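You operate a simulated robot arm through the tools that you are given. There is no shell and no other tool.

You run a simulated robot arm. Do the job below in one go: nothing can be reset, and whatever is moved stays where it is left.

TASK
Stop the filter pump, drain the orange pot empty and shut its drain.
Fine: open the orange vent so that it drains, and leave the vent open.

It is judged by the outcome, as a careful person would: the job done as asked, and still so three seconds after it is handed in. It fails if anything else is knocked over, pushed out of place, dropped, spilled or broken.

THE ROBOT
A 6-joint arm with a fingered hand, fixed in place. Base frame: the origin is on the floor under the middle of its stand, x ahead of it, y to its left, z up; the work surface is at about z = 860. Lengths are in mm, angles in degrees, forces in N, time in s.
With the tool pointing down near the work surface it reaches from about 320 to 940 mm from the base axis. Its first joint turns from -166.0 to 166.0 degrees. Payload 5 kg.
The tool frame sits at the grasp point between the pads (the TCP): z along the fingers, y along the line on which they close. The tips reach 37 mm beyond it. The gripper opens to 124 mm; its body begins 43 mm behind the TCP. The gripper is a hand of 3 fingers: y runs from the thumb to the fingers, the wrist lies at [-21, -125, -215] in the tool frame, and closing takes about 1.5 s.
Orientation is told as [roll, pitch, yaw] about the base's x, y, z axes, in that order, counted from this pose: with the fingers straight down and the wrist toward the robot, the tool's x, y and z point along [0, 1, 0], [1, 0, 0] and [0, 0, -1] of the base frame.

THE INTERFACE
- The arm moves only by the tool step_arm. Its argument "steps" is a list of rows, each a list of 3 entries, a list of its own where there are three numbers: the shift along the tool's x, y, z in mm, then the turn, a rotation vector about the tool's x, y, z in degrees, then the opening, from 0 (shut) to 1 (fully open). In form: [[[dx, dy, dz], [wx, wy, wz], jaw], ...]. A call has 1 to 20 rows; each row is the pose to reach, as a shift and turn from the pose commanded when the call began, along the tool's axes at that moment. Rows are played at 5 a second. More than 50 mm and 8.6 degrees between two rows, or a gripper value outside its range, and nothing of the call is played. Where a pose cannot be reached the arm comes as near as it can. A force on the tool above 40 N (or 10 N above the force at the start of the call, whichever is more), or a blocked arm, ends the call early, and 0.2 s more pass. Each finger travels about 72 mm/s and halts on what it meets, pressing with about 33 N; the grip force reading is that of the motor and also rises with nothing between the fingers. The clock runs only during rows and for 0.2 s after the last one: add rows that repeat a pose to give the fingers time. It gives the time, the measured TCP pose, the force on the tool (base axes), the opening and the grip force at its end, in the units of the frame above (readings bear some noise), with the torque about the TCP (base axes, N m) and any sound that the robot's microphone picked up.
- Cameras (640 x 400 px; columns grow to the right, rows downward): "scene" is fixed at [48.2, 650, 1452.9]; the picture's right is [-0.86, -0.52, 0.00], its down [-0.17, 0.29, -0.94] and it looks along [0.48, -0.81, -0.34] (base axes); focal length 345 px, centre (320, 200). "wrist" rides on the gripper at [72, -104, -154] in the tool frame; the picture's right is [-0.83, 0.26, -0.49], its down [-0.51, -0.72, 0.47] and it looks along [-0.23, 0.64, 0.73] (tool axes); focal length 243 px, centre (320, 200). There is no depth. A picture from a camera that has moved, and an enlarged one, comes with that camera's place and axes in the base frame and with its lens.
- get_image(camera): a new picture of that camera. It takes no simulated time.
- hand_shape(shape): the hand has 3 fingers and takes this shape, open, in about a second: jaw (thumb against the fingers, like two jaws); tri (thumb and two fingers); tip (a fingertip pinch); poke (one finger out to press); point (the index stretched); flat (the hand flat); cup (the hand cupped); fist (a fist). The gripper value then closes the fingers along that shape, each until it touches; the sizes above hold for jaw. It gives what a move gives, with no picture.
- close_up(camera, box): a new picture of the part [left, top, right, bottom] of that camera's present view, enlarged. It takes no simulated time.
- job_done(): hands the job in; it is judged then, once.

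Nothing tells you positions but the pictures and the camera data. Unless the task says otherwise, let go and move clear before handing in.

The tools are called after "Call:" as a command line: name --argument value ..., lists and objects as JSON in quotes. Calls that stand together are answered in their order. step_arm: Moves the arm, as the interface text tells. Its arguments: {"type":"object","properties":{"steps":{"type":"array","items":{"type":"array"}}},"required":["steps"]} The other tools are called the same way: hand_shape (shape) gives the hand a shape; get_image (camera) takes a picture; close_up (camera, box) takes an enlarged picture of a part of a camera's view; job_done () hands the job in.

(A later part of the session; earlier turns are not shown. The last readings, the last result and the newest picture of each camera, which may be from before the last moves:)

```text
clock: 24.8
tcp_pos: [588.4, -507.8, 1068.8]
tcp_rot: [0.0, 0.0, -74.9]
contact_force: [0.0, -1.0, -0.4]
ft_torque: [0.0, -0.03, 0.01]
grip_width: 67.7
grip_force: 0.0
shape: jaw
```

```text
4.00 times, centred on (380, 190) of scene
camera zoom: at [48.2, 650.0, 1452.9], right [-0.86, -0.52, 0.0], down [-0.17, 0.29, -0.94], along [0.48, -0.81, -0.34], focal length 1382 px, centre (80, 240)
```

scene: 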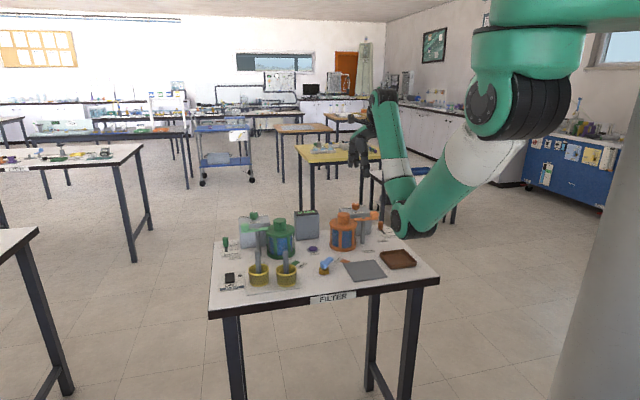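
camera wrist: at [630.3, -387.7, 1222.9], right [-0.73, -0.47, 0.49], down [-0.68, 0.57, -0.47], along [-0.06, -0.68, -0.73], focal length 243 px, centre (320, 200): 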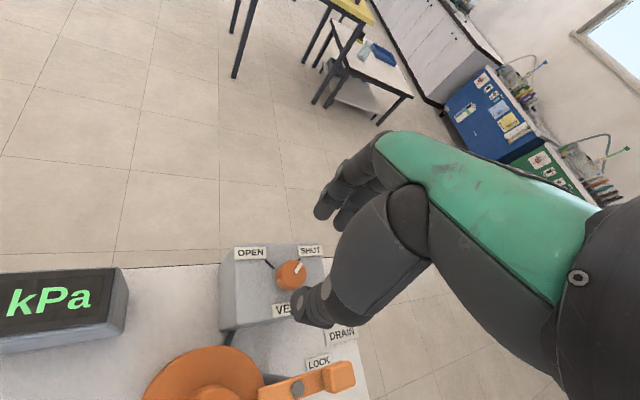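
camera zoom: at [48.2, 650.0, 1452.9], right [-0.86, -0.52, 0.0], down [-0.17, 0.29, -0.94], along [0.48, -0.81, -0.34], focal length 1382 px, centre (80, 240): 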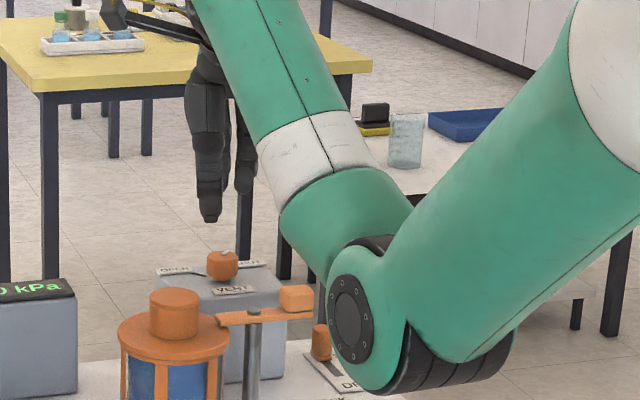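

Call:
get_image --camera "scene"

Call:
close_up --camera "wrist" --box '[220, 220, 380, 340]'

```text
taken
```

scene: 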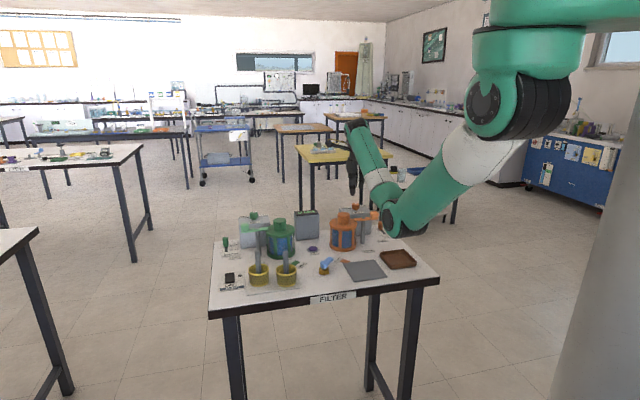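

```text
3.33 times, centred on (300, 280) of wrist
camera zoom: at [630.3, -387.7, 1222.9], right [-0.73, -0.47, 0.49], down [-0.68, 0.57, -0.47], along [-0.06, -0.68, -0.73], focal length 809 px, centre (387, -67)
```

zoom: 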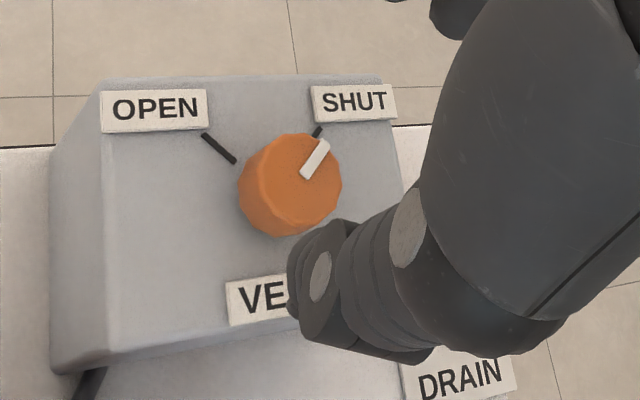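

The knob is centred at about (585, -507.5), just under the present TCP. I'll lower so the fingertips straddle the knob just above the box top.

Call:
step_arm --steps '[[[0, 0, 20], [0, 0, 0], 0.55], [[0, 0, 38], [0, 0, 0], 0.55], [[0, 0, 50], [0, 0, 0], 0.55], [[0, 0, 58], [0, 0, 0], 0.55], [[0, 0, 58], [0, 0, 0], 0.55]]'

Call:
close_up --camera "wrist" --box '[240, 170, 400, 350]'

Call:
close_up --camera "scene" --box '[330, 170, 400, 230]'

```text
clock: 26.0
tcp_pos: [588.9, -508.9, 1011.4]
tcp_rot: [0.0, 0.0, -75.0]
contact_force: [0.7, 0.0, -0.3]
ft_torque: [-0.05, 0.01, -0.02]
grip_width: 67.9
grip_force: 0.1
shape: jaw
```

```text
2.22 times, centred on (320, 260) of wrist
camera zoom: at [631.1, -388.2, 1165.1], right [-0.73, -0.47, 0.49], down [-0.68, 0.57, -0.47], along [-0.06, -0.68, -0.73], focal length 539 px, centre (320, 67)
```

zoom: 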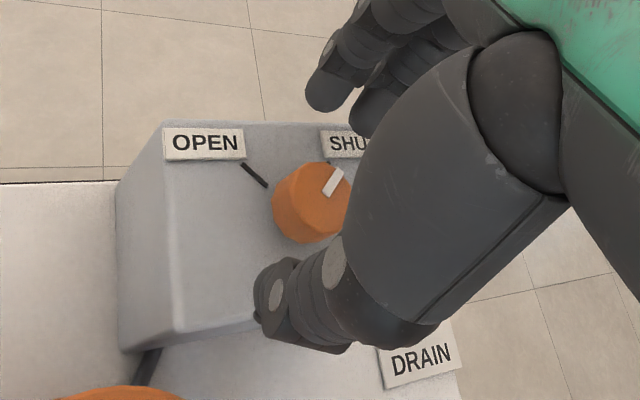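

```text
6.67 times, centred on (365, 200) of scene
camera zoom: at [48.2, 650.0, 1452.9], right [-0.86, -0.52, 0.0], down [-0.17, 0.29, -0.94], along [0.48, -0.81, -0.34], focal length 2303 px, centre (20, 200)
```

zoom: 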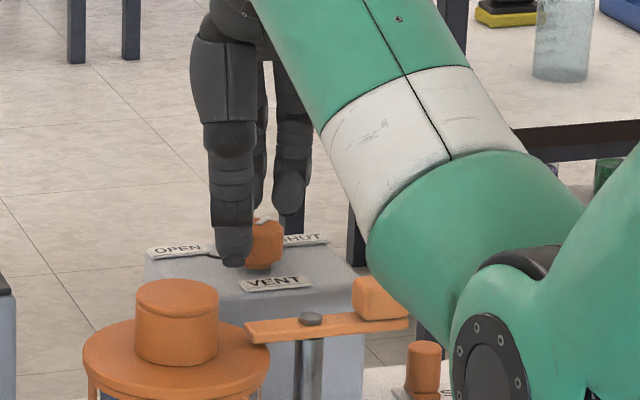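

The thumb and fingers straddle the knob well. I'll go 5 mm lower and close on it gently.

Call:
step_arm --steps '[[[0, 0, 2.5], [0, 0, 0], 0.55], [[0, 0, 5], [0, 0, 0], 0.5], [[0, 0, 5], [0, 0, 0], 0.4], [[0, 0, 5], [0, 0, 0], 0.32], [[0, 0, 5], [0, 0, 0], 0.27], [[0, 0, 5], [0, 0, 0], 0.22], [[0, 0, 5], [0, 0, 0], 0.2]]'

Call:
close_up --camera "wrist" --box '[240, 170, 400, 350]'

Call:
close_up --camera "scene" --box '[330, 170, 400, 230]'

```text
clock: 27.6
tcp_pos: [589.8, -509.0, 1005.7]
tcp_rot: [0.0, 0.0, -75.0]
contact_force: [-0.2, 2.1, 0.5]
ft_torque: [0.06, -0.05, 0.01]
grip_width: 25.2
grip_force: 0.2
shape: jaw
```

```text
2.22 times, centred on (320, 260) of wrist
camera zoom: at [630.7, -388.2, 1160.1], right [-0.73, -0.47, 0.49], down [-0.68, 0.57, -0.47], along [-0.06, -0.68, -0.73], focal length 539 px, centre (320, 67)
```

zoom: 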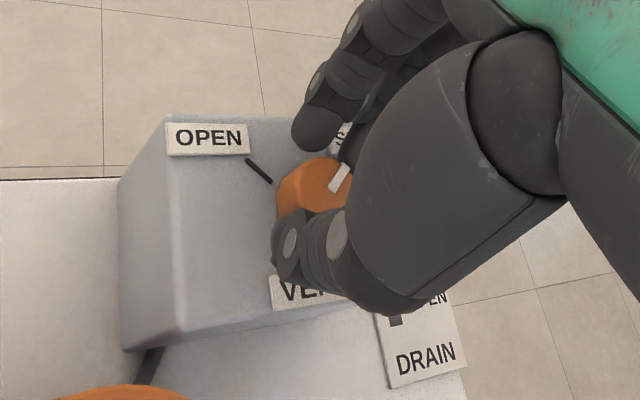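

```text
6.67 times, centred on (365, 200) of scene
camera zoom: at [48.2, 650.0, 1452.9], right [-0.86, -0.52, 0.0], down [-0.17, 0.29, -0.94], along [0.48, -0.81, -0.34], focal length 2303 px, centre (20, 200)
```

zoom: 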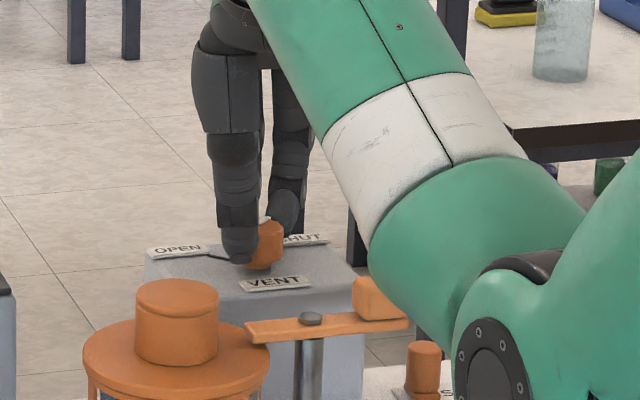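

Call:
step_arm --steps '[[[0, 0, 0], [0, 0, 0], 0.15], [[0, 0, 0], [0, 0, 0], 0.1], [[0, 0, 0], [0, 0, 0], 0.05], [[0, 0, 0], [0, 0, 0], 0.05], [[0, 0, 0], [0, 0, 0], 0.05]]'

Call:
close_up --camera "wrist" --box '[240, 170, 400, 350]'

Call:
close_up --camera "scene" --box '[330, 170, 400, 230]'

```text
clock: 28.8
tcp_pos: [589.3, -507.8, 1006.9]
tcp_rot: [0.0, -0.1, -75.0]
contact_force: [2.1, 5.3, -3.1]
ft_torque: [0.14, -0.06, -0.03]
grip_width: 18.2
grip_force: 33.0
shape: jaw
```

```text
2.22 times, centred on (320, 260) of wrist
camera zoom: at [630.9, -388.0, 1159.8], right [-0.73, -0.47, 0.49], down [-0.68, 0.57, -0.47], along [-0.06, -0.68, -0.73], focal length 539 px, centre (320, 67)
```

zoom: 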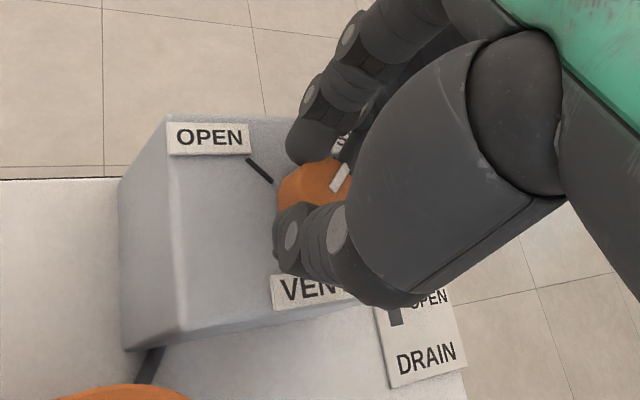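

```text
6.67 times, centred on (365, 200) of scene
camera zoom: at [48.2, 650.0, 1452.9], right [-0.86, -0.52, 0.0], down [-0.17, 0.29, -0.94], along [0.48, -0.81, -0.34], focal length 2303 px, centre (20, 200)
```

zoom: 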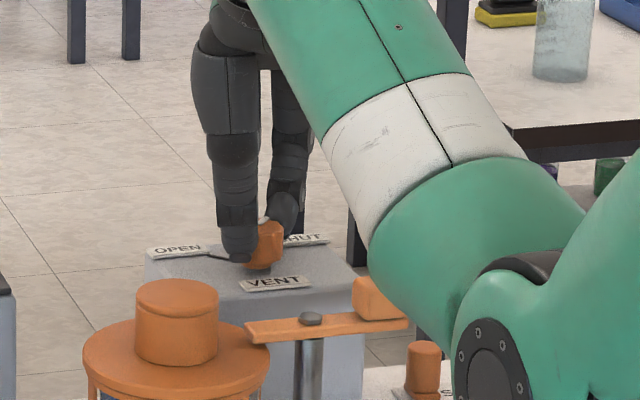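

It's gripped (33 N on the motor). I'll turn it counterclockwise about the knob's axis, a first part to check that the pointer follows.

Call:
step_arm --steps '[[[0.08, -0.5, 0], [0, 0, -6], 0.05], [[0.1, -1.1, 0], [0, 0, -12], 0.05], [[0.06, -1.6, 0], [0, 0, -18], 0.05], [[0, -2.1, 0], [0, 0, -24], 0.05], [[0, -2.1, 0], [0, 0, -24], 0.05]]'

Call:
close_up --camera "wrist" --box '[240, 170, 400, 350]'

Call:
close_up --camera "scene" --box '[330, 170, 400, 230]'

```text
clock: 30.0
tcp_pos: [589.2, -506.3, 1005.1]
tcp_rot: [0.0, -0.1, -51.0]
contact_force: [-0.9, 6.1, 0.0]
ft_torque: [0.2, 0.04, -0.04]
grip_width: 18.0
grip_force: 32.7
shape: jaw
```

```text
2.22 times, centred on (320, 260) of wrist
camera zoom: at [577.8, -378.4, 1159.7], right [-0.48, -0.73, 0.49], down [-0.85, 0.24, -0.47], along [0.22, -0.64, -0.73], focal length 539 px, centre (320, 67)
```

zoom: 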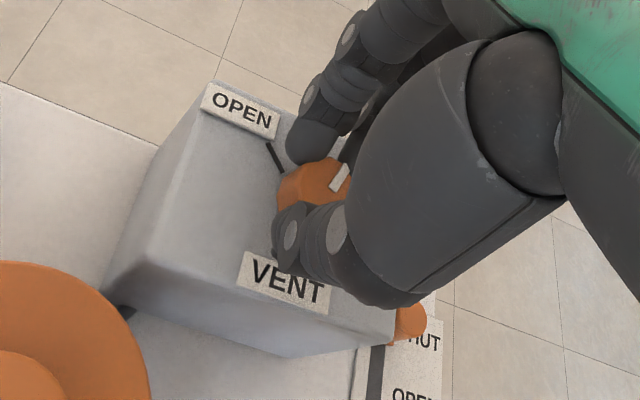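

```text
6.67 times, centred on (365, 200) of scene
camera zoom: at [48.2, 650.0, 1452.9], right [-0.86, -0.52, 0.0], down [-0.17, 0.29, -0.94], along [0.48, -0.81, -0.34], focal length 2303 px, centre (20, 200)
```

zoom: 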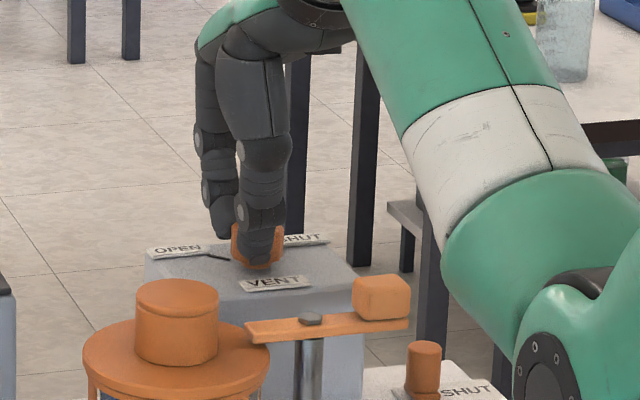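

The pointer turns with the hand. I'll continue turning to about yaw -5°.

Call:
step_arm --steps '[[[0.08, -0.5, 0], [0, 0, -6], 0.05], [[0.1, -1.1, 0], [0, 0, -12], 0.05], [[0.06, -1.6, 0], [0, 0, -18], 0.05], [[0, -2.1, 0], [0, 0, -24], 0.05], [[-0.2, -2.6, 0], [0, 0, -30], 0.05], [[-0.4, -3.1, 0], [0, 0, -36], 0.05], [[-0.6, -3.6, 0], [0, 0, -42], 0.05], [[-0.8, -3.9, 0], [0, 0, -46], 0.05], [[-0.8, -3.9, 0], [0, 0, -46], 0.05]]'

Call:
close_up --camera "wrist" --box '[240, 170, 400, 350]'

Call:
close_up --camera "scene" --box '[330, 170, 400, 230]'

```text
clock: 32.0
tcp_pos: [586.0, -503.9, 1005.7]
tcp_rot: [0.0, 0.0, -4.8]
contact_force: [-5.5, 9.4, 0.9]
ft_torque: [0.3, 0.2, -0.07]
grip_width: 18.0
grip_force: 33.3
shape: jaw
```

```text
2.22 times, centred on (320, 260) of wrist
camera zoom: at [486.5, -421.6, 1159.8], right [0.19, -0.85, 0.49], down [-0.76, -0.44, -0.47], along [0.62, -0.29, -0.73], focal length 539 px, centre (320, 67)
```

zoom: 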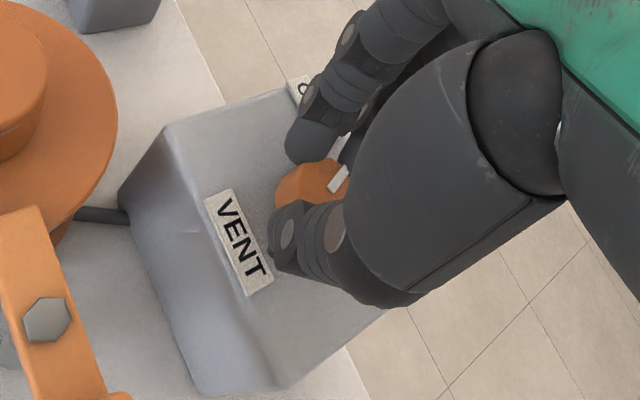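

```text
6.67 times, centred on (365, 200) of scene
camera zoom: at [48.2, 650.0, 1452.9], right [-0.86, -0.52, 0.0], down [-0.17, 0.29, -0.94], along [0.48, -0.81, -0.34], focal length 2303 px, centre (20, 200)
```

zoom: 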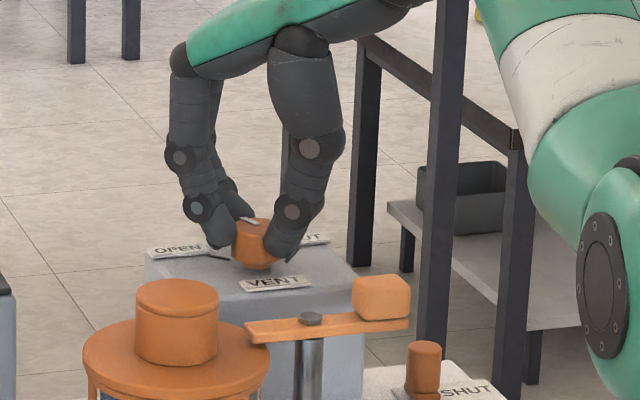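

It has turned about 70°; roughly 30° remain. I'll release, lift a little, swing the hand back and take a second grip.

Call:
step_arm --steps '[[[0, 0, 0], [0, 0, 0], 0.2], [[0, 0, 0], [0, 0, 0], 0.4], [[0, 0, 0], [0, 0, 0], 0.5], [[0, 0, 0], [0, 0, 0], 0.5], [[0, 0, -15], [0, 0, 0], 0.5], [[0, 0, -30], [0, 0, 0], 0.5], [[0, 0, -50], [0, 0, 0], 0.5], [[0, 0, -50], [0, 0, 0], 0.5]]'

Call:
close_up --camera "scene" --box '[330, 170, 400, 230]'

Call:
get_image --camera "wrist"

```text
clock: 33.8
tcp_pos: [585.0, -503.0, 1056.3]
tcp_rot: [0.0, 0.0, -5.0]
contact_force: [-0.1, -0.7, -1.1]
ft_torque: [-0.01, -0.01, -0.02]
grip_width: 61.6
grip_force: 0.0
shape: jaw
```

```text
6.67 times, centred on (365, 200) of scene
camera zoom: at [48.2, 650.0, 1452.9], right [-0.86, -0.52, 0.0], down [-0.17, 0.29, -0.94], along [0.48, -0.81, -0.34], focal length 2303 px, centre (20, 200)
```

zoom: 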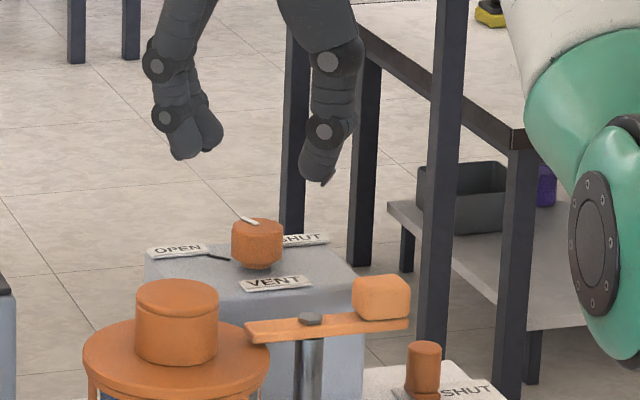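

```text
taken
camera wrist: at [486.5, -421.5, 1209.4], right [0.19, -0.85, 0.49], down [-0.76, -0.44, -0.47], along [0.62, -0.29, -0.73], focal length 243 px, centre (320, 200)
```

wrist: 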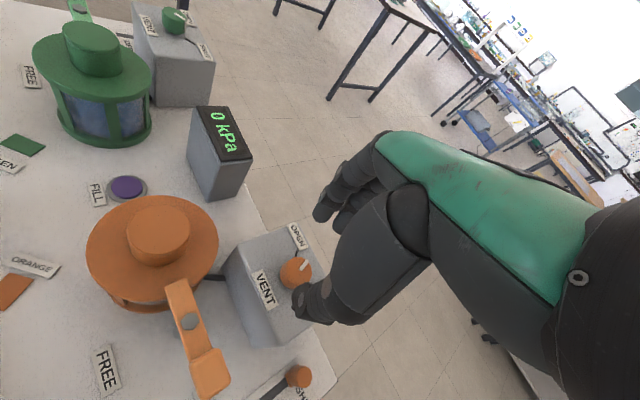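

Call:
step_arm --steps '[[[-0.3, 0.6, 0], [0, 0, 7.2], 0.5], [[-0.6, 1.2, 0], [0, 0, 14.4], 0.5], [[-0.9, 1.8, 0], [0, 0, 21.6], 0.5], [[-1.2, 2.4, 0], [0, 0, 28.8], 0.5], [[-1.5, 3, 0], [0, 0, 36], 0.5], [[-1.8, 3.6, 0], [0, 0, 43.2], 0.5], [[-2.1, 4.2, 0], [0, 0, 50], 0.5], [[-2.1, 4.2, 0], [0, 0, 50], 0.5], [[-2.1, 4.2, 15], [0, 0, 50], 0.5], [[-2.1, 4.2, 30], [0, 0, 50], 0.5], [[-2.1, 4.2, 42], [0, 0, 50], 0.5], [[-2.1, 4.2, 49], [0, 0, 50], 0.5], [[-2.1, 4.2, 49], [0, 0, 50], 0.5]]'

Call:
close_up --camera "wrist" --box '[240, 170, 400, 350]'

Call:
close_up --camera "scene" --box '[330, 170, 400, 230]'

```text
clock: 36.6
tcp_pos: [590.3, -505.1, 1007.5]
tcp_rot: [0.0, 0.0, -55.0]
contact_force: [0.6, -0.2, -0.1]
ft_torque: [0.01, 0.01, -0.02]
grip_width: 61.5
grip_force: 0.1
shape: jaw
```

```text
2.22 times, centred on (320, 260) of wrist
camera zoom: at [588.1, -377.9, 1161.3], right [-0.53, -0.69, 0.49], down [-0.83, 0.3, -0.47], along [0.18, -0.66, -0.73], focal length 539 px, centre (320, 67)
```

zoom: 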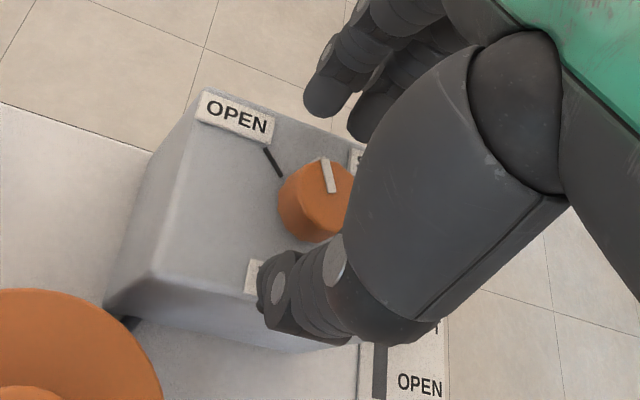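

```text
6.67 times, centred on (365, 200) of scene
camera zoom: at [48.2, 650.0, 1452.9], right [-0.86, -0.52, 0.0], down [-0.17, 0.29, -0.94], along [0.48, -0.81, -0.34], focal length 2303 px, centre (20, 200)
```

zoom: 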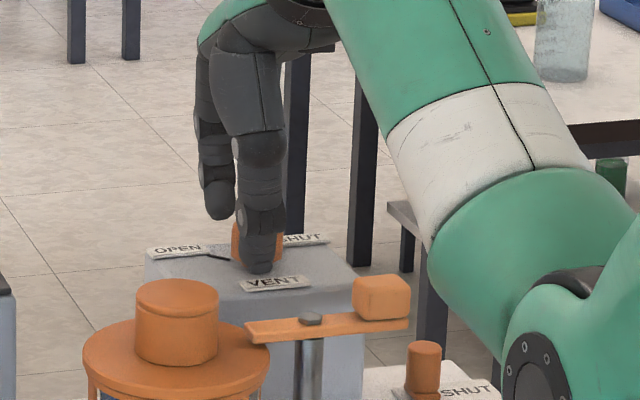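

The pointer now stands at about -22° and the OPEN tick at about 0°. I'll grip again and turn about 22° more.

Call:
step_arm --steps '[[[0, 0, 2], [0, 0, 0], 0.35], [[0, 0, 2], [0, 0, 0], 0.2], [[0, 0, 2], [0, 0, 0], 0.1], [[0, 0, 2], [0, 0, 0], 0.05], [[0, 0, 2], [0, 0, 0], 0.05], [[0, 0, 2], [0, 0, 0], 0.05], [[0.08, -0.5, 2], [0, 0, -6], 0.05], [[0.1, -1.1, 2], [0, 0, -12], 0.05], [[0.06, -1.6, 2], [0, 0, -18], 0.05], [[0, -2, 2], [0, 0, -22], 0.05], [[0, -2, 2], [0, 0, -22], 0.05]]'

Call:
close_up --camera "wrist" --box '[240, 170, 400, 350]'

Call:
close_up --camera "scene" --box '[330, 170, 400, 230]'

```text
clock: 39.0
tcp_pos: [587.2, -503.8, 1005.6]
tcp_rot: [0.0, 0.0, -32.9]
contact_force: [-3.0, 7.6, 0.0]
ft_torque: [0.25, 0.11, -0.03]
grip_width: 18.0
grip_force: 33.0
shape: jaw
```

```text
2.22 times, centred on (320, 260) of wrist
camera zoom: at [538.7, -385.9, 1159.0], right [-0.23, -0.84, 0.49], down [-0.88, -0.03, -0.47], along [0.41, -0.54, -0.73], focal length 539 px, centre (320, 67)
```

zoom: 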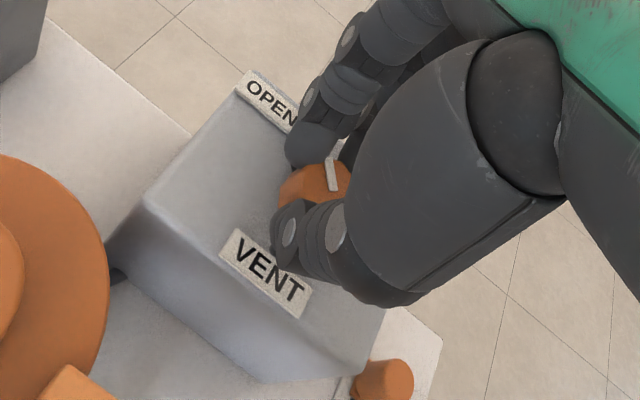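

```text
6.67 times, centred on (365, 200) of scene
camera zoom: at [48.2, 650.0, 1452.9], right [-0.86, -0.52, 0.0], down [-0.17, 0.29, -0.94], along [0.48, -0.81, -0.34], focal length 2303 px, centre (20, 200)
```

zoom: 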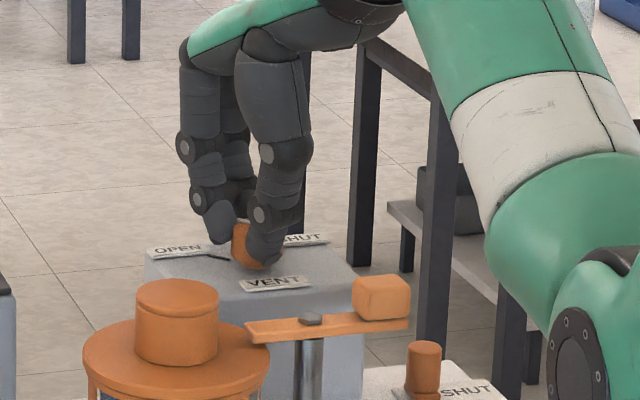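

The pointer turned with the hand to about -4°, slightly short of the tick. I'll turn a few degrees more and watch the torque for an end stop.

Call:
step_arm --steps '[[[0, -0.3, 0], [0, 0, -3], 0.05], [[0, -0.6, 0], [0, 0, -6], 0.05], [[0, -0.6, 0], [0, 0, -6], 0.05]]'

Call:
close_up --camera "wrist" --box '[280, 200, 360, 300]'

```text
clock: 39.8
tcp_pos: [587.7, -504.2, 1005.1]
tcp_rot: [0.0, 0.0, -27.0]
contact_force: [-3.1, 9.3, 3.1]
ft_torque: [0.29, 0.19, -0.01]
grip_width: 17.9
grip_force: 33.6
shape: jaw
```

```text
4.00 times, centred on (320, 250) of wrist
camera zoom: at [526.3, -391.4, 1158.9], right [-0.14, -0.86, 0.49], down [-0.87, -0.12, -0.47], along [0.47, -0.5, -0.73], focal length 970 px, centre (320, 0)
```

zoom: 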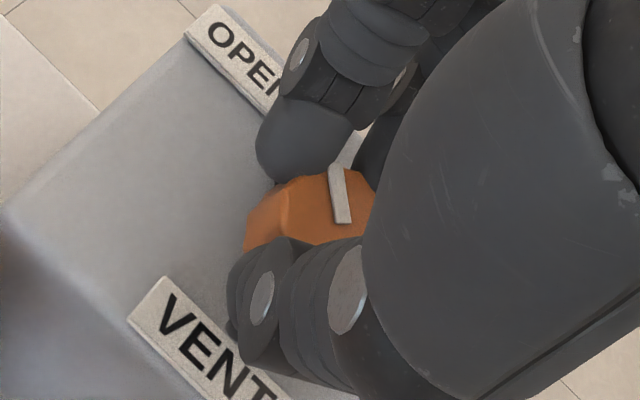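

No stop felt. I'll release, lift and look at the pointer.

Call:
step_arm --steps '[[[0, 0, 0], [0, 0, 0], 0.2], [[0, 0, 0], [0, 0, 0], 0.4], [[0, 0, 0], [0, 0, 0], 0.5], [[0, 0, 0], [0, 0, 0], 0.5], [[0, 0, -15], [0, 0, 0], 0.5], [[0, 0, -30], [0, 0, 0], 0.5], [[0, 0, -60], [0, 0, 0], 0.5], [[0, 0, -60], [0, 0, 0], 0.5]]'

Call:
close_up --camera "scene" --box '[320, 190, 420, 260]'

Call:
close_up --camera "wrist" --box '[220, 200, 340, 320]'

```text
clock: 41.6
tcp_pos: [586.9, -505.1, 1064.6]
tcp_rot: [0.0, -0.1, -27.0]
contact_force: [0.5, -0.9, 0.2]
ft_torque: [0.01, 0.01, 0.0]
grip_width: 61.6
grip_force: 0.0
shape: jaw
```

```text
5.71 times, centred on (370, 225) of scene
camera zoom: at [48.2, 650.0, 1452.9], right [-0.86, -0.52, 0.0], down [-0.17, 0.29, -0.94], along [0.48, -0.81, -0.34], focal length 1974 px, centre (34, 57)
```

zoom: 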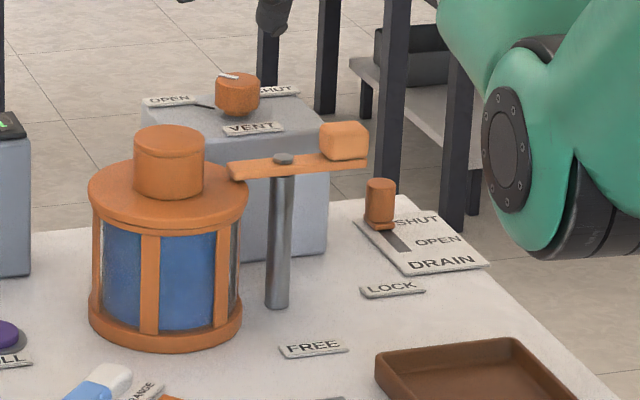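

```text
3.33 times, centred on (280, 260) of wrist
camera zoom: at [526.1, -392.0, 1218.8], right [-0.14, -0.86, 0.49], down [-0.87, -0.12, -0.47], along [0.47, -0.5, -0.73], focal length 809 px, centre (453, 0)
```

zoom: 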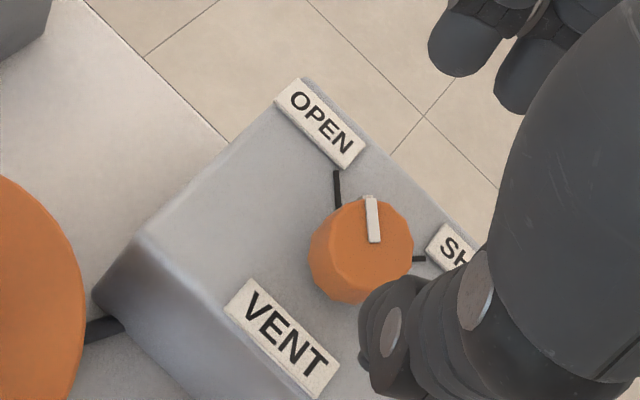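

The pointer is now parallel to the OPEN tick, so the vent is open. The drain handle is at about (498, -570) with its top at z≈899; it slides in its slot toward the front, to about (468, -546). I'll go up and move over it.

Call:
step_arm --steps '[[[0, 0, -30], [0, 0, 0], 0.5], [[-20, -10, -50], [0, 0, 0], 0.5], [[-50, -25, -60], [0, 0, 0], 0.5], [[-80, -40, -60], [0, 0, 0], 0.5], [[-98, -52, -60], [0, 0, 0], 0.5], [[-98, -52, -60], [0, 0, 0], 0.5]]'

Call:
get_image --camera "wrist"

Call:
close_up --camera "scene" --box '[320, 130, 440, 260]'

```text
clock: 43.0
tcp_pos: [494.8, -567.4, 1126.1]
tcp_rot: [-0.1, 0.0, -26.9]
contact_force: [0.1, -0.7, 0.4]
ft_torque: [0.0, -0.02, 0.02]
grip_width: 61.7
grip_force: 0.1
shape: jaw
```

```text
taken
camera wrist: at [433.7, -455.4, 1280.1], right [-0.14, -0.86, 0.49], down [-0.87, -0.12, -0.47], along [0.47, -0.5, -0.73], focal length 243 px, centre (320, 200)
```

wrist: 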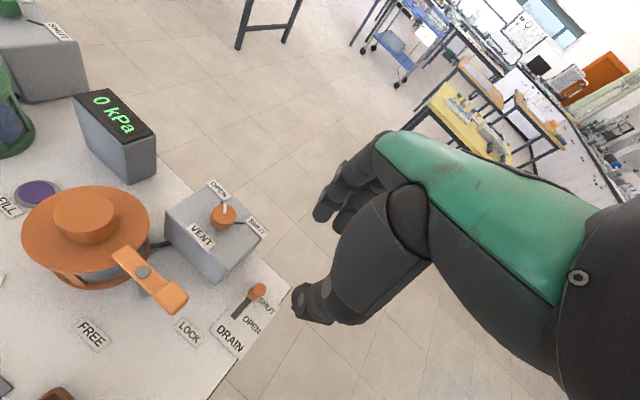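

```text
3.08 times, centred on (380, 195) of scene
camera zoom: at [48.2, 650.0, 1452.9], right [-0.86, -0.52, 0.0], down [-0.17, 0.29, -0.94], along [0.48, -0.81, -0.34], focal length 1063 px, centre (135, 215)
```

zoom: 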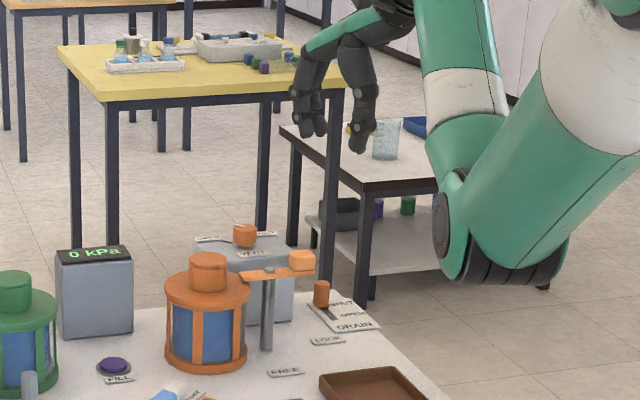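

Call:
close_up --camera "wrist" --box '[180, 240, 340, 360]'

Call:
close_up --camera "scene" --box '[360, 210, 410, 250]'

```text
3.33 times, centred on (260, 300) of wrist
camera zoom: at [433.7, -455.4, 1280.1], right [-0.14, -0.86, 0.49], down [-0.87, -0.12, -0.47], along [0.47, -0.5, -0.73], focal length 809 px, centre (520, -133)
```

zoom: 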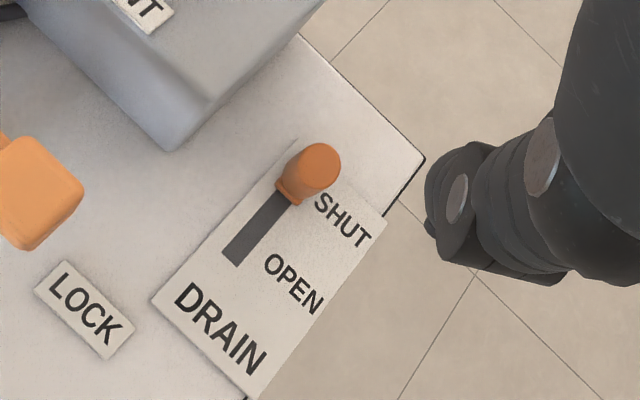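

```text
10.00 times, centred on (385, 230) of scene
camera zoom: at [48.2, 650.0, 1452.9], right [-0.86, -0.52, 0.0], down [-0.17, 0.29, -0.94], along [0.48, -0.81, -0.34], focal length 3454 px, centre (-330, -100)
```

zoom: 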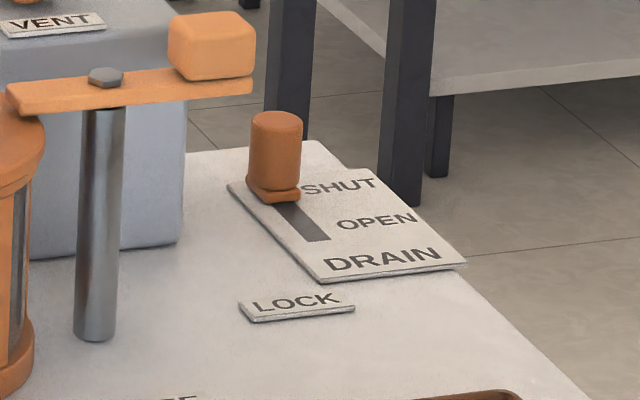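

The handle is centred at about (501, -577); the slot runs toward (468.6, -547), giving about 34 mm of travel. I'll line up over it and come part way down to check.

Call:
step_arm --steps '[[[-2.7, 9.9, 0], [0, 0, 0], 0.5], [[-2.7, 9.9, 40], [0, 0, 0], 0.5], [[-2.7, 9.9, 80], [0, 0, 0], 0.5], [[-2.7, 9.9, 120], [0, 0, 0], 0.5], [[-2.7, 9.9, 150], [0, 0, 0], 0.5], [[-2.7, 9.9, 150], [0, 0, 0], 0.5]]'

Call:
get_image --camera "wrist"

Call:
close_up --camera "scene" --box '[340, 170, 420, 250]'

```text
clock: 44.4
tcp_pos: [504.0, -572.7, 972.3]
tcp_rot: [-0.1, 0.0, -27.0]
contact_force: [0.1, 0.5, 0.0]
ft_torque: [0.03, -0.03, -0.03]
grip_width: 61.5
grip_force: 0.1
shape: jaw
```

```text
taken
camera wrist: at [442.2, -460.3, 1127.2], right [-0.14, -0.86, 0.49], down [-0.87, -0.12, -0.47], along [0.47, -0.5, -0.73], focal length 243 px, centre (320, 200)
```

wrist: 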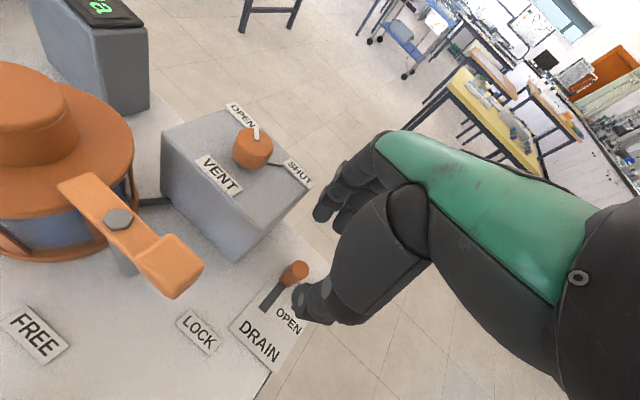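

```text
5.00 times, centred on (380, 210) of scene
camera zoom: at [48.2, 650.0, 1452.9], right [-0.86, -0.52, 0.0], down [-0.17, 0.29, -0.94], along [0.48, -0.81, -0.34], focal length 1727 px, centre (20, 150)
```

zoom: 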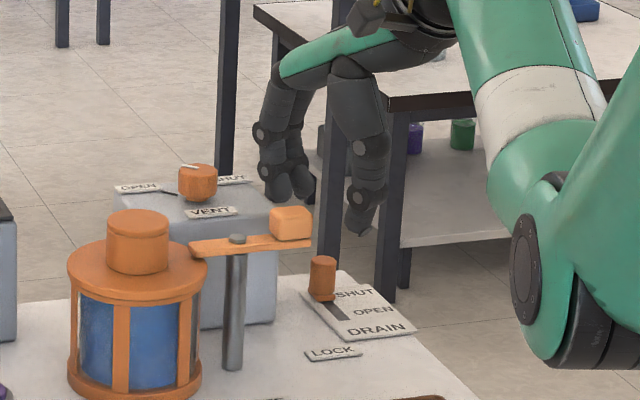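

Call:
close_up --camera "wrist" --box '[230, 230, 350, 350]'

```text
3.33 times, centred on (290, 290) of wrist
camera zoom: at [442.2, -460.3, 1127.2], right [-0.14, -0.86, 0.49], down [-0.87, -0.12, -0.47], along [0.47, -0.5, -0.73], focal length 809 px, centre (420, -100)
```

zoom: 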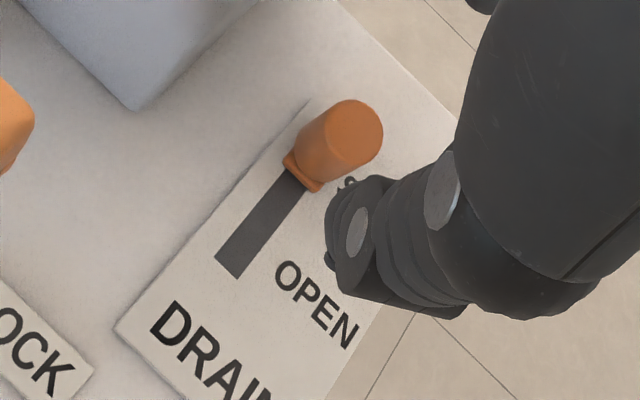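

The handle's centre refines to about (501, -579), top z≈894. I'll correct by a few mm, lower to z≈917 and check before closing.

Call:
step_arm --steps '[[[-4, 2, 0], [0, 0, 0], 0.5], [[-4, 2, 20], [0, 0, 0], 0.5], [[-4, 2, 40], [0, 0, 0], 0.5], [[-4, 2, 52], [0, 0, 0], 0.5], [[-4, 2, 56], [0, 0, 0], 0.5], [[-4, 2, 56], [0, 0, 0], 0.5]]'

Call:
close_up --camera "wrist" --box '[230, 200, 390, 360]'

Call:
close_up --camera "scene" --box '[350, 190, 410, 250]'

```text
clock: 45.8
tcp_pos: [504.2, -578.6, 918.5]
tcp_rot: [0.0, -0.1, -27.0]
contact_force: [-0.3, -0.2, 0.7]
ft_torque: [0.0, 0.02, -0.01]
grip_width: 61.6
grip_force: 0.1
shape: jaw
```

```text
2.50 times, centred on (310, 280) of wrist
camera zoom: at [443.5, -466.0, 1072.0], right [-0.14, -0.86, 0.49], down [-0.87, -0.12, -0.47], along [0.47, -0.5, -0.73], focal length 606 px, centre (345, 0)
```

zoom: 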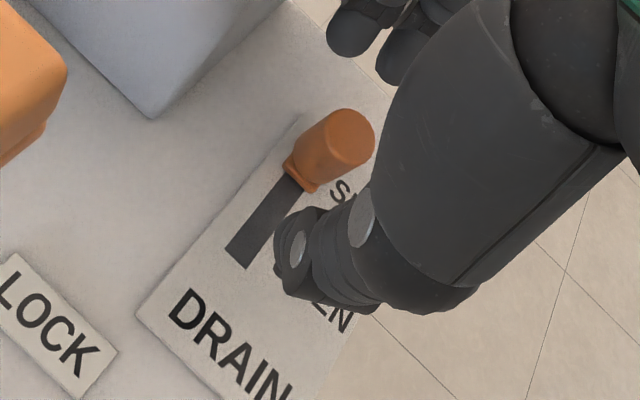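

```text
6.67 times, centred on (380, 220) of scene
camera zoom: at [48.2, 650.0, 1452.9], right [-0.86, -0.52, 0.0], down [-0.17, 0.29, -0.94], along [0.48, -0.81, -0.34], focal length 2303 px, centre (-80, 67)
```

zoom: 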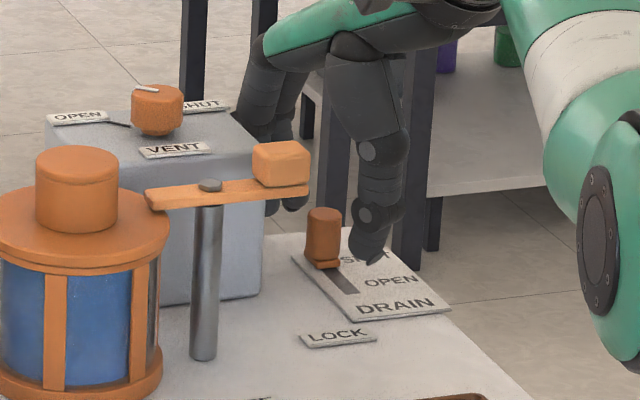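

The handle is between thumb and fingers with good clearance all round. Closing gently.

Call:
step_arm --steps '[[[0, 0, 0], [0, 0, 0], 0.4], [[0, 0, 0], [0, 0, 0], 0.3], [[0, 0, 0], [0, 0, 0], 0.22], [[0, 0, 0], [0, 0, 0], 0.16], [[0, 0, 0], [0, 0, 0], 0.1], [[0, 0, 0], [0, 0, 0], 0.04], [[0, 0, 0], [0, 0, 0], 0], [[0, 0, 0], [0, 0, 0], 0]]'

Call:
close_up --camera "wrist" --box '[230, 200, 390, 360]'

Call:
close_up --camera "scene" --box '[350, 190, 410, 250]'

```text
clock: 47.6
tcp_pos: [505.0, -578.1, 917.8]
tcp_rot: [0.0, 0.1, -27.0]
contact_force: [-5.5, 6.3, 0.0]
ft_torque: [0.16, 0.23, -0.02]
grip_width: 6.8
grip_force: 33.3
shape: jaw
```

```text
2.50 times, centred on (310, 280) of wrist
camera zoom: at [443.2, -465.8, 1071.8], right [-0.14, -0.86, 0.49], down [-0.87, -0.12, -0.47], along [0.47, -0.5, -0.73], focal length 606 px, centre (345, 0)
```

zoom: 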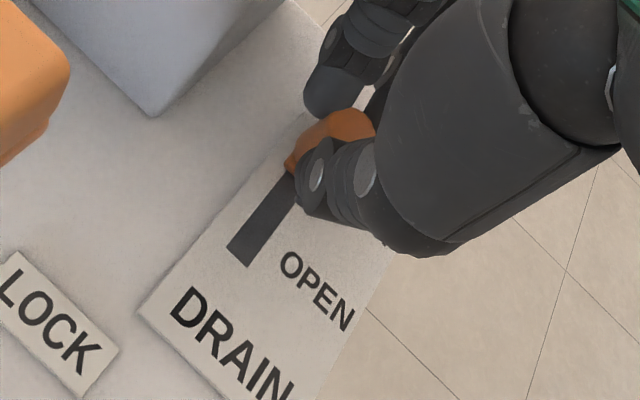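

```text
6.67 times, centred on (380, 220) of scene
camera zoom: at [48.2, 650.0, 1452.9], right [-0.86, -0.52, 0.0], down [-0.17, 0.29, -0.94], along [0.48, -0.81, -0.34], focal length 2303 px, centre (-80, 67)
```

zoom: 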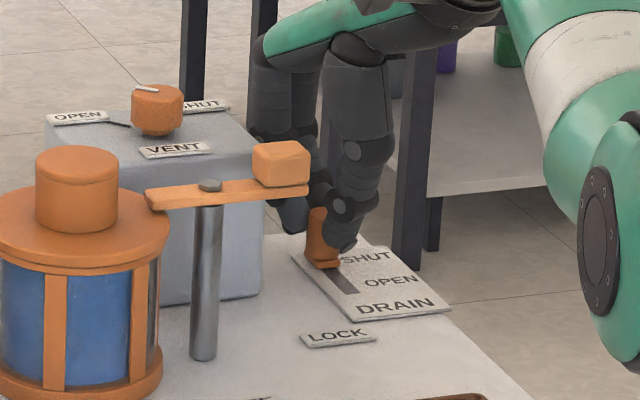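

Gripped. I'll slide the drain handle along the slot toward OPEN, checking part way.

Call:
step_arm --steps '[[[1.2, -3.8, 0], [0, 0, 0], 0], [[2.4, -7.6, 0], [0, 0, 0], 0], [[3.7, -11.4, 0], [0, 0, 0], 0], [[4.9, -15.2, 0], [0, 0, 0], 0], [[4.9, -15.2, 0], [0, 0, 0], 0]]'

Call:
close_up --camera "wrist" --box '[230, 200, 390, 360]'

Call:
close_up --camera "scene" --box '[350, 190, 410, 250]'

```text
clock: 48.8
tcp_pos: [492.7, -567.1, 919.2]
tcp_rot: [0.0, 0.0, -27.0]
contact_force: [1.8, 2.4, -6.5]
ft_torque: [0.02, -0.09, 0.0]
grip_width: 6.6
grip_force: 33.0
shape: jaw
```

```text
2.50 times, centred on (310, 280) of wrist
camera zoom: at [431.8, -454.7, 1072.1], right [-0.14, -0.86, 0.49], down [-0.87, -0.12, -0.47], along [0.47, -0.5, -0.73], focal length 606 px, centre (345, 0)
```

zoom: 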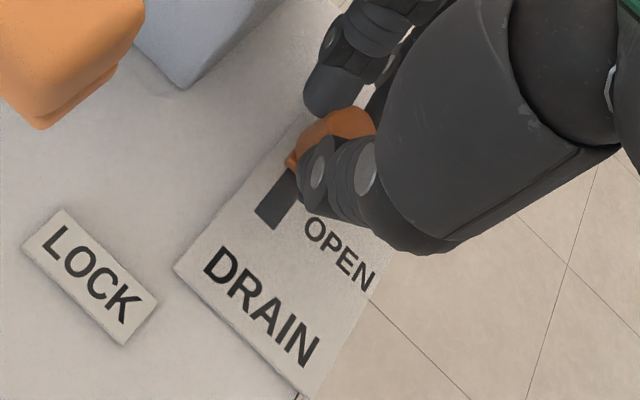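

```text
6.67 times, centred on (380, 220) of scene
camera zoom: at [48.2, 650.0, 1452.9], right [-0.86, -0.52, 0.0], down [-0.17, 0.29, -0.94], along [0.48, -0.81, -0.34], focal length 2303 px, centre (-80, 67)
```

zoom: 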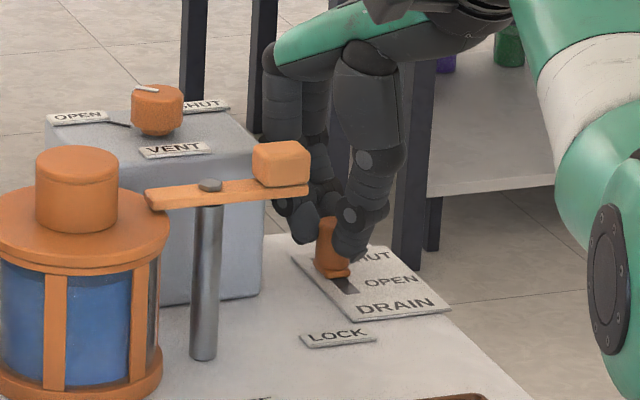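

It slides well. Continuing toward the OPEN end.

Call:
step_arm --steps '[[[1.2, -3.8, 0], [0, 0, 0], 0], [[2.4, -7.6, 0], [0, 0, 0], 0], [[3.7, -11.4, 0], [0, 0, 0], 0], [[4.9, -15.2, 0], [0, 0, 0], 0], [[5.5, -17.1, 0], [0, 0, 0], 0], [[5.5, -17.1, 0], [0, 0, 0], 0]]'

Call:
close_up --camera "wrist" --box '[230, 200, 390, 360]'

Call:
close_up --camera "scene" --box '[320, 190, 410, 260]'

```text
clock: 50.2
tcp_pos: [480.6, -555.1, 917.0]
tcp_rot: [0.1, 0.1, -27.0]
contact_force: [5.2, 4.6, -13.7]
ft_torque: [0.12, -0.21, 0.01]
grip_width: 6.3
grip_force: 32.8
shape: jaw
```

```text
2.50 times, centred on (310, 280) of wrist
camera zoom: at [419.6, -443.0, 1072.5], right [-0.14, -0.86, 0.49], down [-0.87, -0.12, -0.47], along [0.47, -0.5, -0.73], focal length 606 px, centre (345, 0)
```

zoom: 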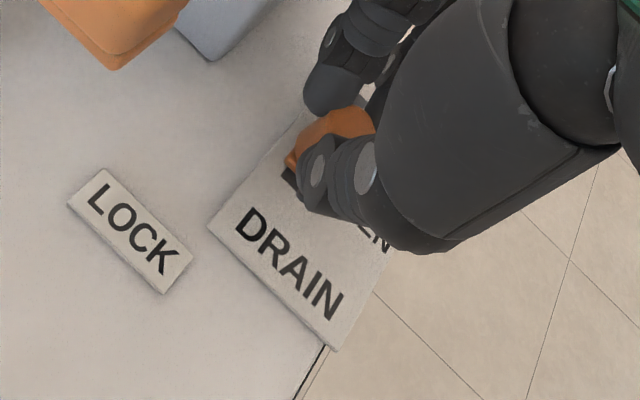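

```text
5.71 times, centred on (365, 225) of scene
camera zoom: at [48.2, 650.0, 1452.9], right [-0.86, -0.52, 0.0], down [-0.17, 0.29, -0.94], along [0.48, -0.81, -0.34], focal length 1974 px, centre (63, 57)
```

zoom: 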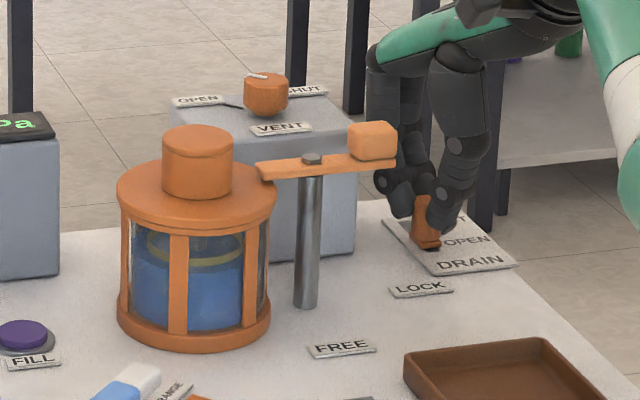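

The level in the orange pot is falling, so it drains. I'll hold here, easing down 1.5 mm to relieve the pull, and wait.

Call:
step_arm --steps '[[[0, 0, 1.5], [0, 0, 0], 0], [[0, 0, 1.5], [0, 0, 0], 0], [[0, 0, 1.5], [0, 0, 0], 0], [[0, 0, 1.5], [0, 0, 0], 0], [[0, 0, 1.5], [0, 0, 0], 0], [[0, 0, 1.5], [0, 0, 0], 0], [[0, 0, 1.5], [0, 0, 0], 0], [[0, 0, 1.5], [0, 0, 0], 0], [[0, 0, 1.5], [0, 0, 0], 0], [[0, 0, 1.5], [0, 0, 0], 0]]'

Call:
close_up --camera "scene" --box '[320, 190, 410, 260]'

```text
clock: 52.4
tcp_pos: [480.6, -555.7, 916.4]
tcp_rot: [0.0, 0.0, -27.0]
contact_force: [5.8, 5.7, 0.6]
ft_torque: [0.14, -0.23, 0.0]
grip_width: 6.6
grip_force: 33.4
shape: jaw
```

```text
5.71 times, centred on (365, 225) of scene
camera zoom: at [48.2, 650.0, 1452.9], right [-0.86, -0.52, 0.0], down [-0.17, 0.29, -0.94], along [0.48, -0.81, -0.34], focal length 1974 px, centre (63, 57)
```

zoom: 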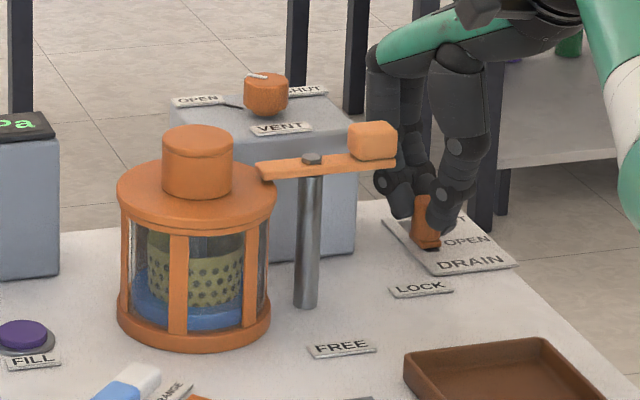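

The pot is draining and a yellow basket is showing inside it. I'll keep waiting until it is fully empty.

Call:
step_arm --steps '[[[0, 0, 0], [0, 0, 0], 0], [[0, 0, 0], [0, 0, 0], 0], [[0, 0, 0], [0, 0, 0], 0], [[0, 0, 0], [0, 0, 0], 0], [[0, 0, 0], [0, 0, 0], 0], [[0, 0, 0], [0, 0, 0], 0], [[0, 0, 0], [0, 0, 0], 0], [[0, 0, 0], [0, 0, 0], 0], [[0, 0, 0], [0, 0, 0], 0], [[0, 0, 0], [0, 0, 0], 0]]'

Call:
close_up --camera "scene" --box '[330, 205, 370, 245]'

```text
clock: 54.6
tcp_pos: [481.6, -554.9, 918.0]
tcp_rot: [0.1, 0.0, -27.0]
contact_force: [4.8, 6.5, 2.8]
ft_torque: [0.12, -0.18, 0.0]
grip_width: 6.4
grip_force: 33.2
shape: jaw
```

```text
10.00 times, centred on (350, 225) of scene
camera zoom: at [48.2, 650.0, 1452.9], right [-0.86, -0.52, 0.0], down [-0.17, 0.29, -0.94], along [0.48, -0.81, -0.34], focal length 3454 px, centre (20, -50)
```

zoom: 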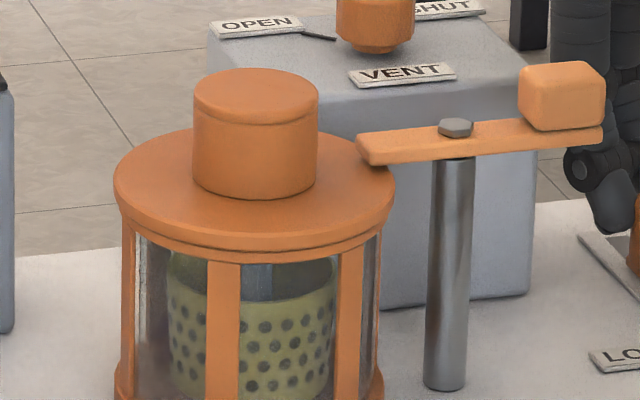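

Call:
step_arm --steps '[[[0, 0, 0], [0, 0, 0], 0], [[0, 0, 0], [0, 0, 0], 0], [[0, 0, 0], [0, 0, 0], 0], [[0, 0, 0], [0, 0, 0], 0], [[0, 0, 0], [0, 0, 0], 0], [[0, 0, 0], [0, 0, 0], 0], [[0, 0, 0], [0, 0, 0], 0], [[0, 0, 0], [0, 0, 0], 0], [[0, 0, 0], [0, 0, 0], 0], [[0, 0, 0], [0, 0, 0], 0], [[0, 0, 0], [0, 0, 0], 0], [[0, 0, 0], [0, 0, 0], 0], [[0, 0, 0], [0, 0, 0], 0], [[0, 0, 0], [0, 0, 0], 0], [[0, 0, 0], [0, 0, 0], 0]]'

Call:
close_up --camera "scene" --box '[322, 215, 372, 255]'

Call:
get_image --camera "wrist"

```text
clock: 57.8
tcp_pos: [479.8, -554.2, 918.2]
tcp_rot: [0.0, -0.1, -26.9]
contact_force: [4.6, 3.2, 2.7]
ft_torque: [0.09, -0.2, -0.01]
grip_width: 6.5
grip_force: 33.1
shape: jaw
```

```text
10.00 times, centred on (347, 235) of scene
camera zoom: at [48.2, 650.0, 1452.9], right [-0.86, -0.52, 0.0], down [-0.17, 0.29, -0.94], along [0.48, -0.81, -0.34], focal length 3454 px, centre (50, -150)
```

zoom: 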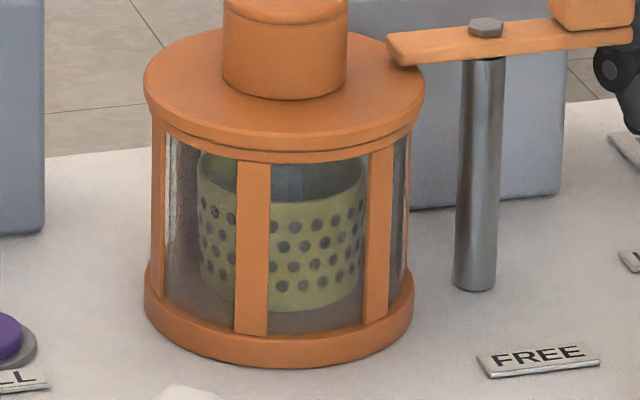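

```text
taken
camera wrist: at [419.4, -442.7, 1071.6], right [-0.14, -0.86, 0.49], down [-0.87, -0.12, -0.47], along [0.47, -0.5, -0.73], focal length 243 px, centre (320, 200)
```

wrist: 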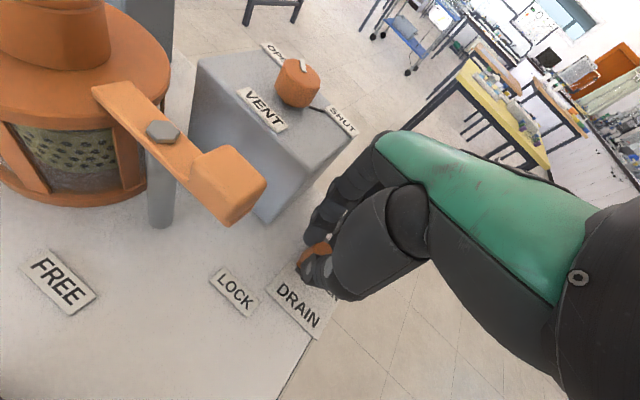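

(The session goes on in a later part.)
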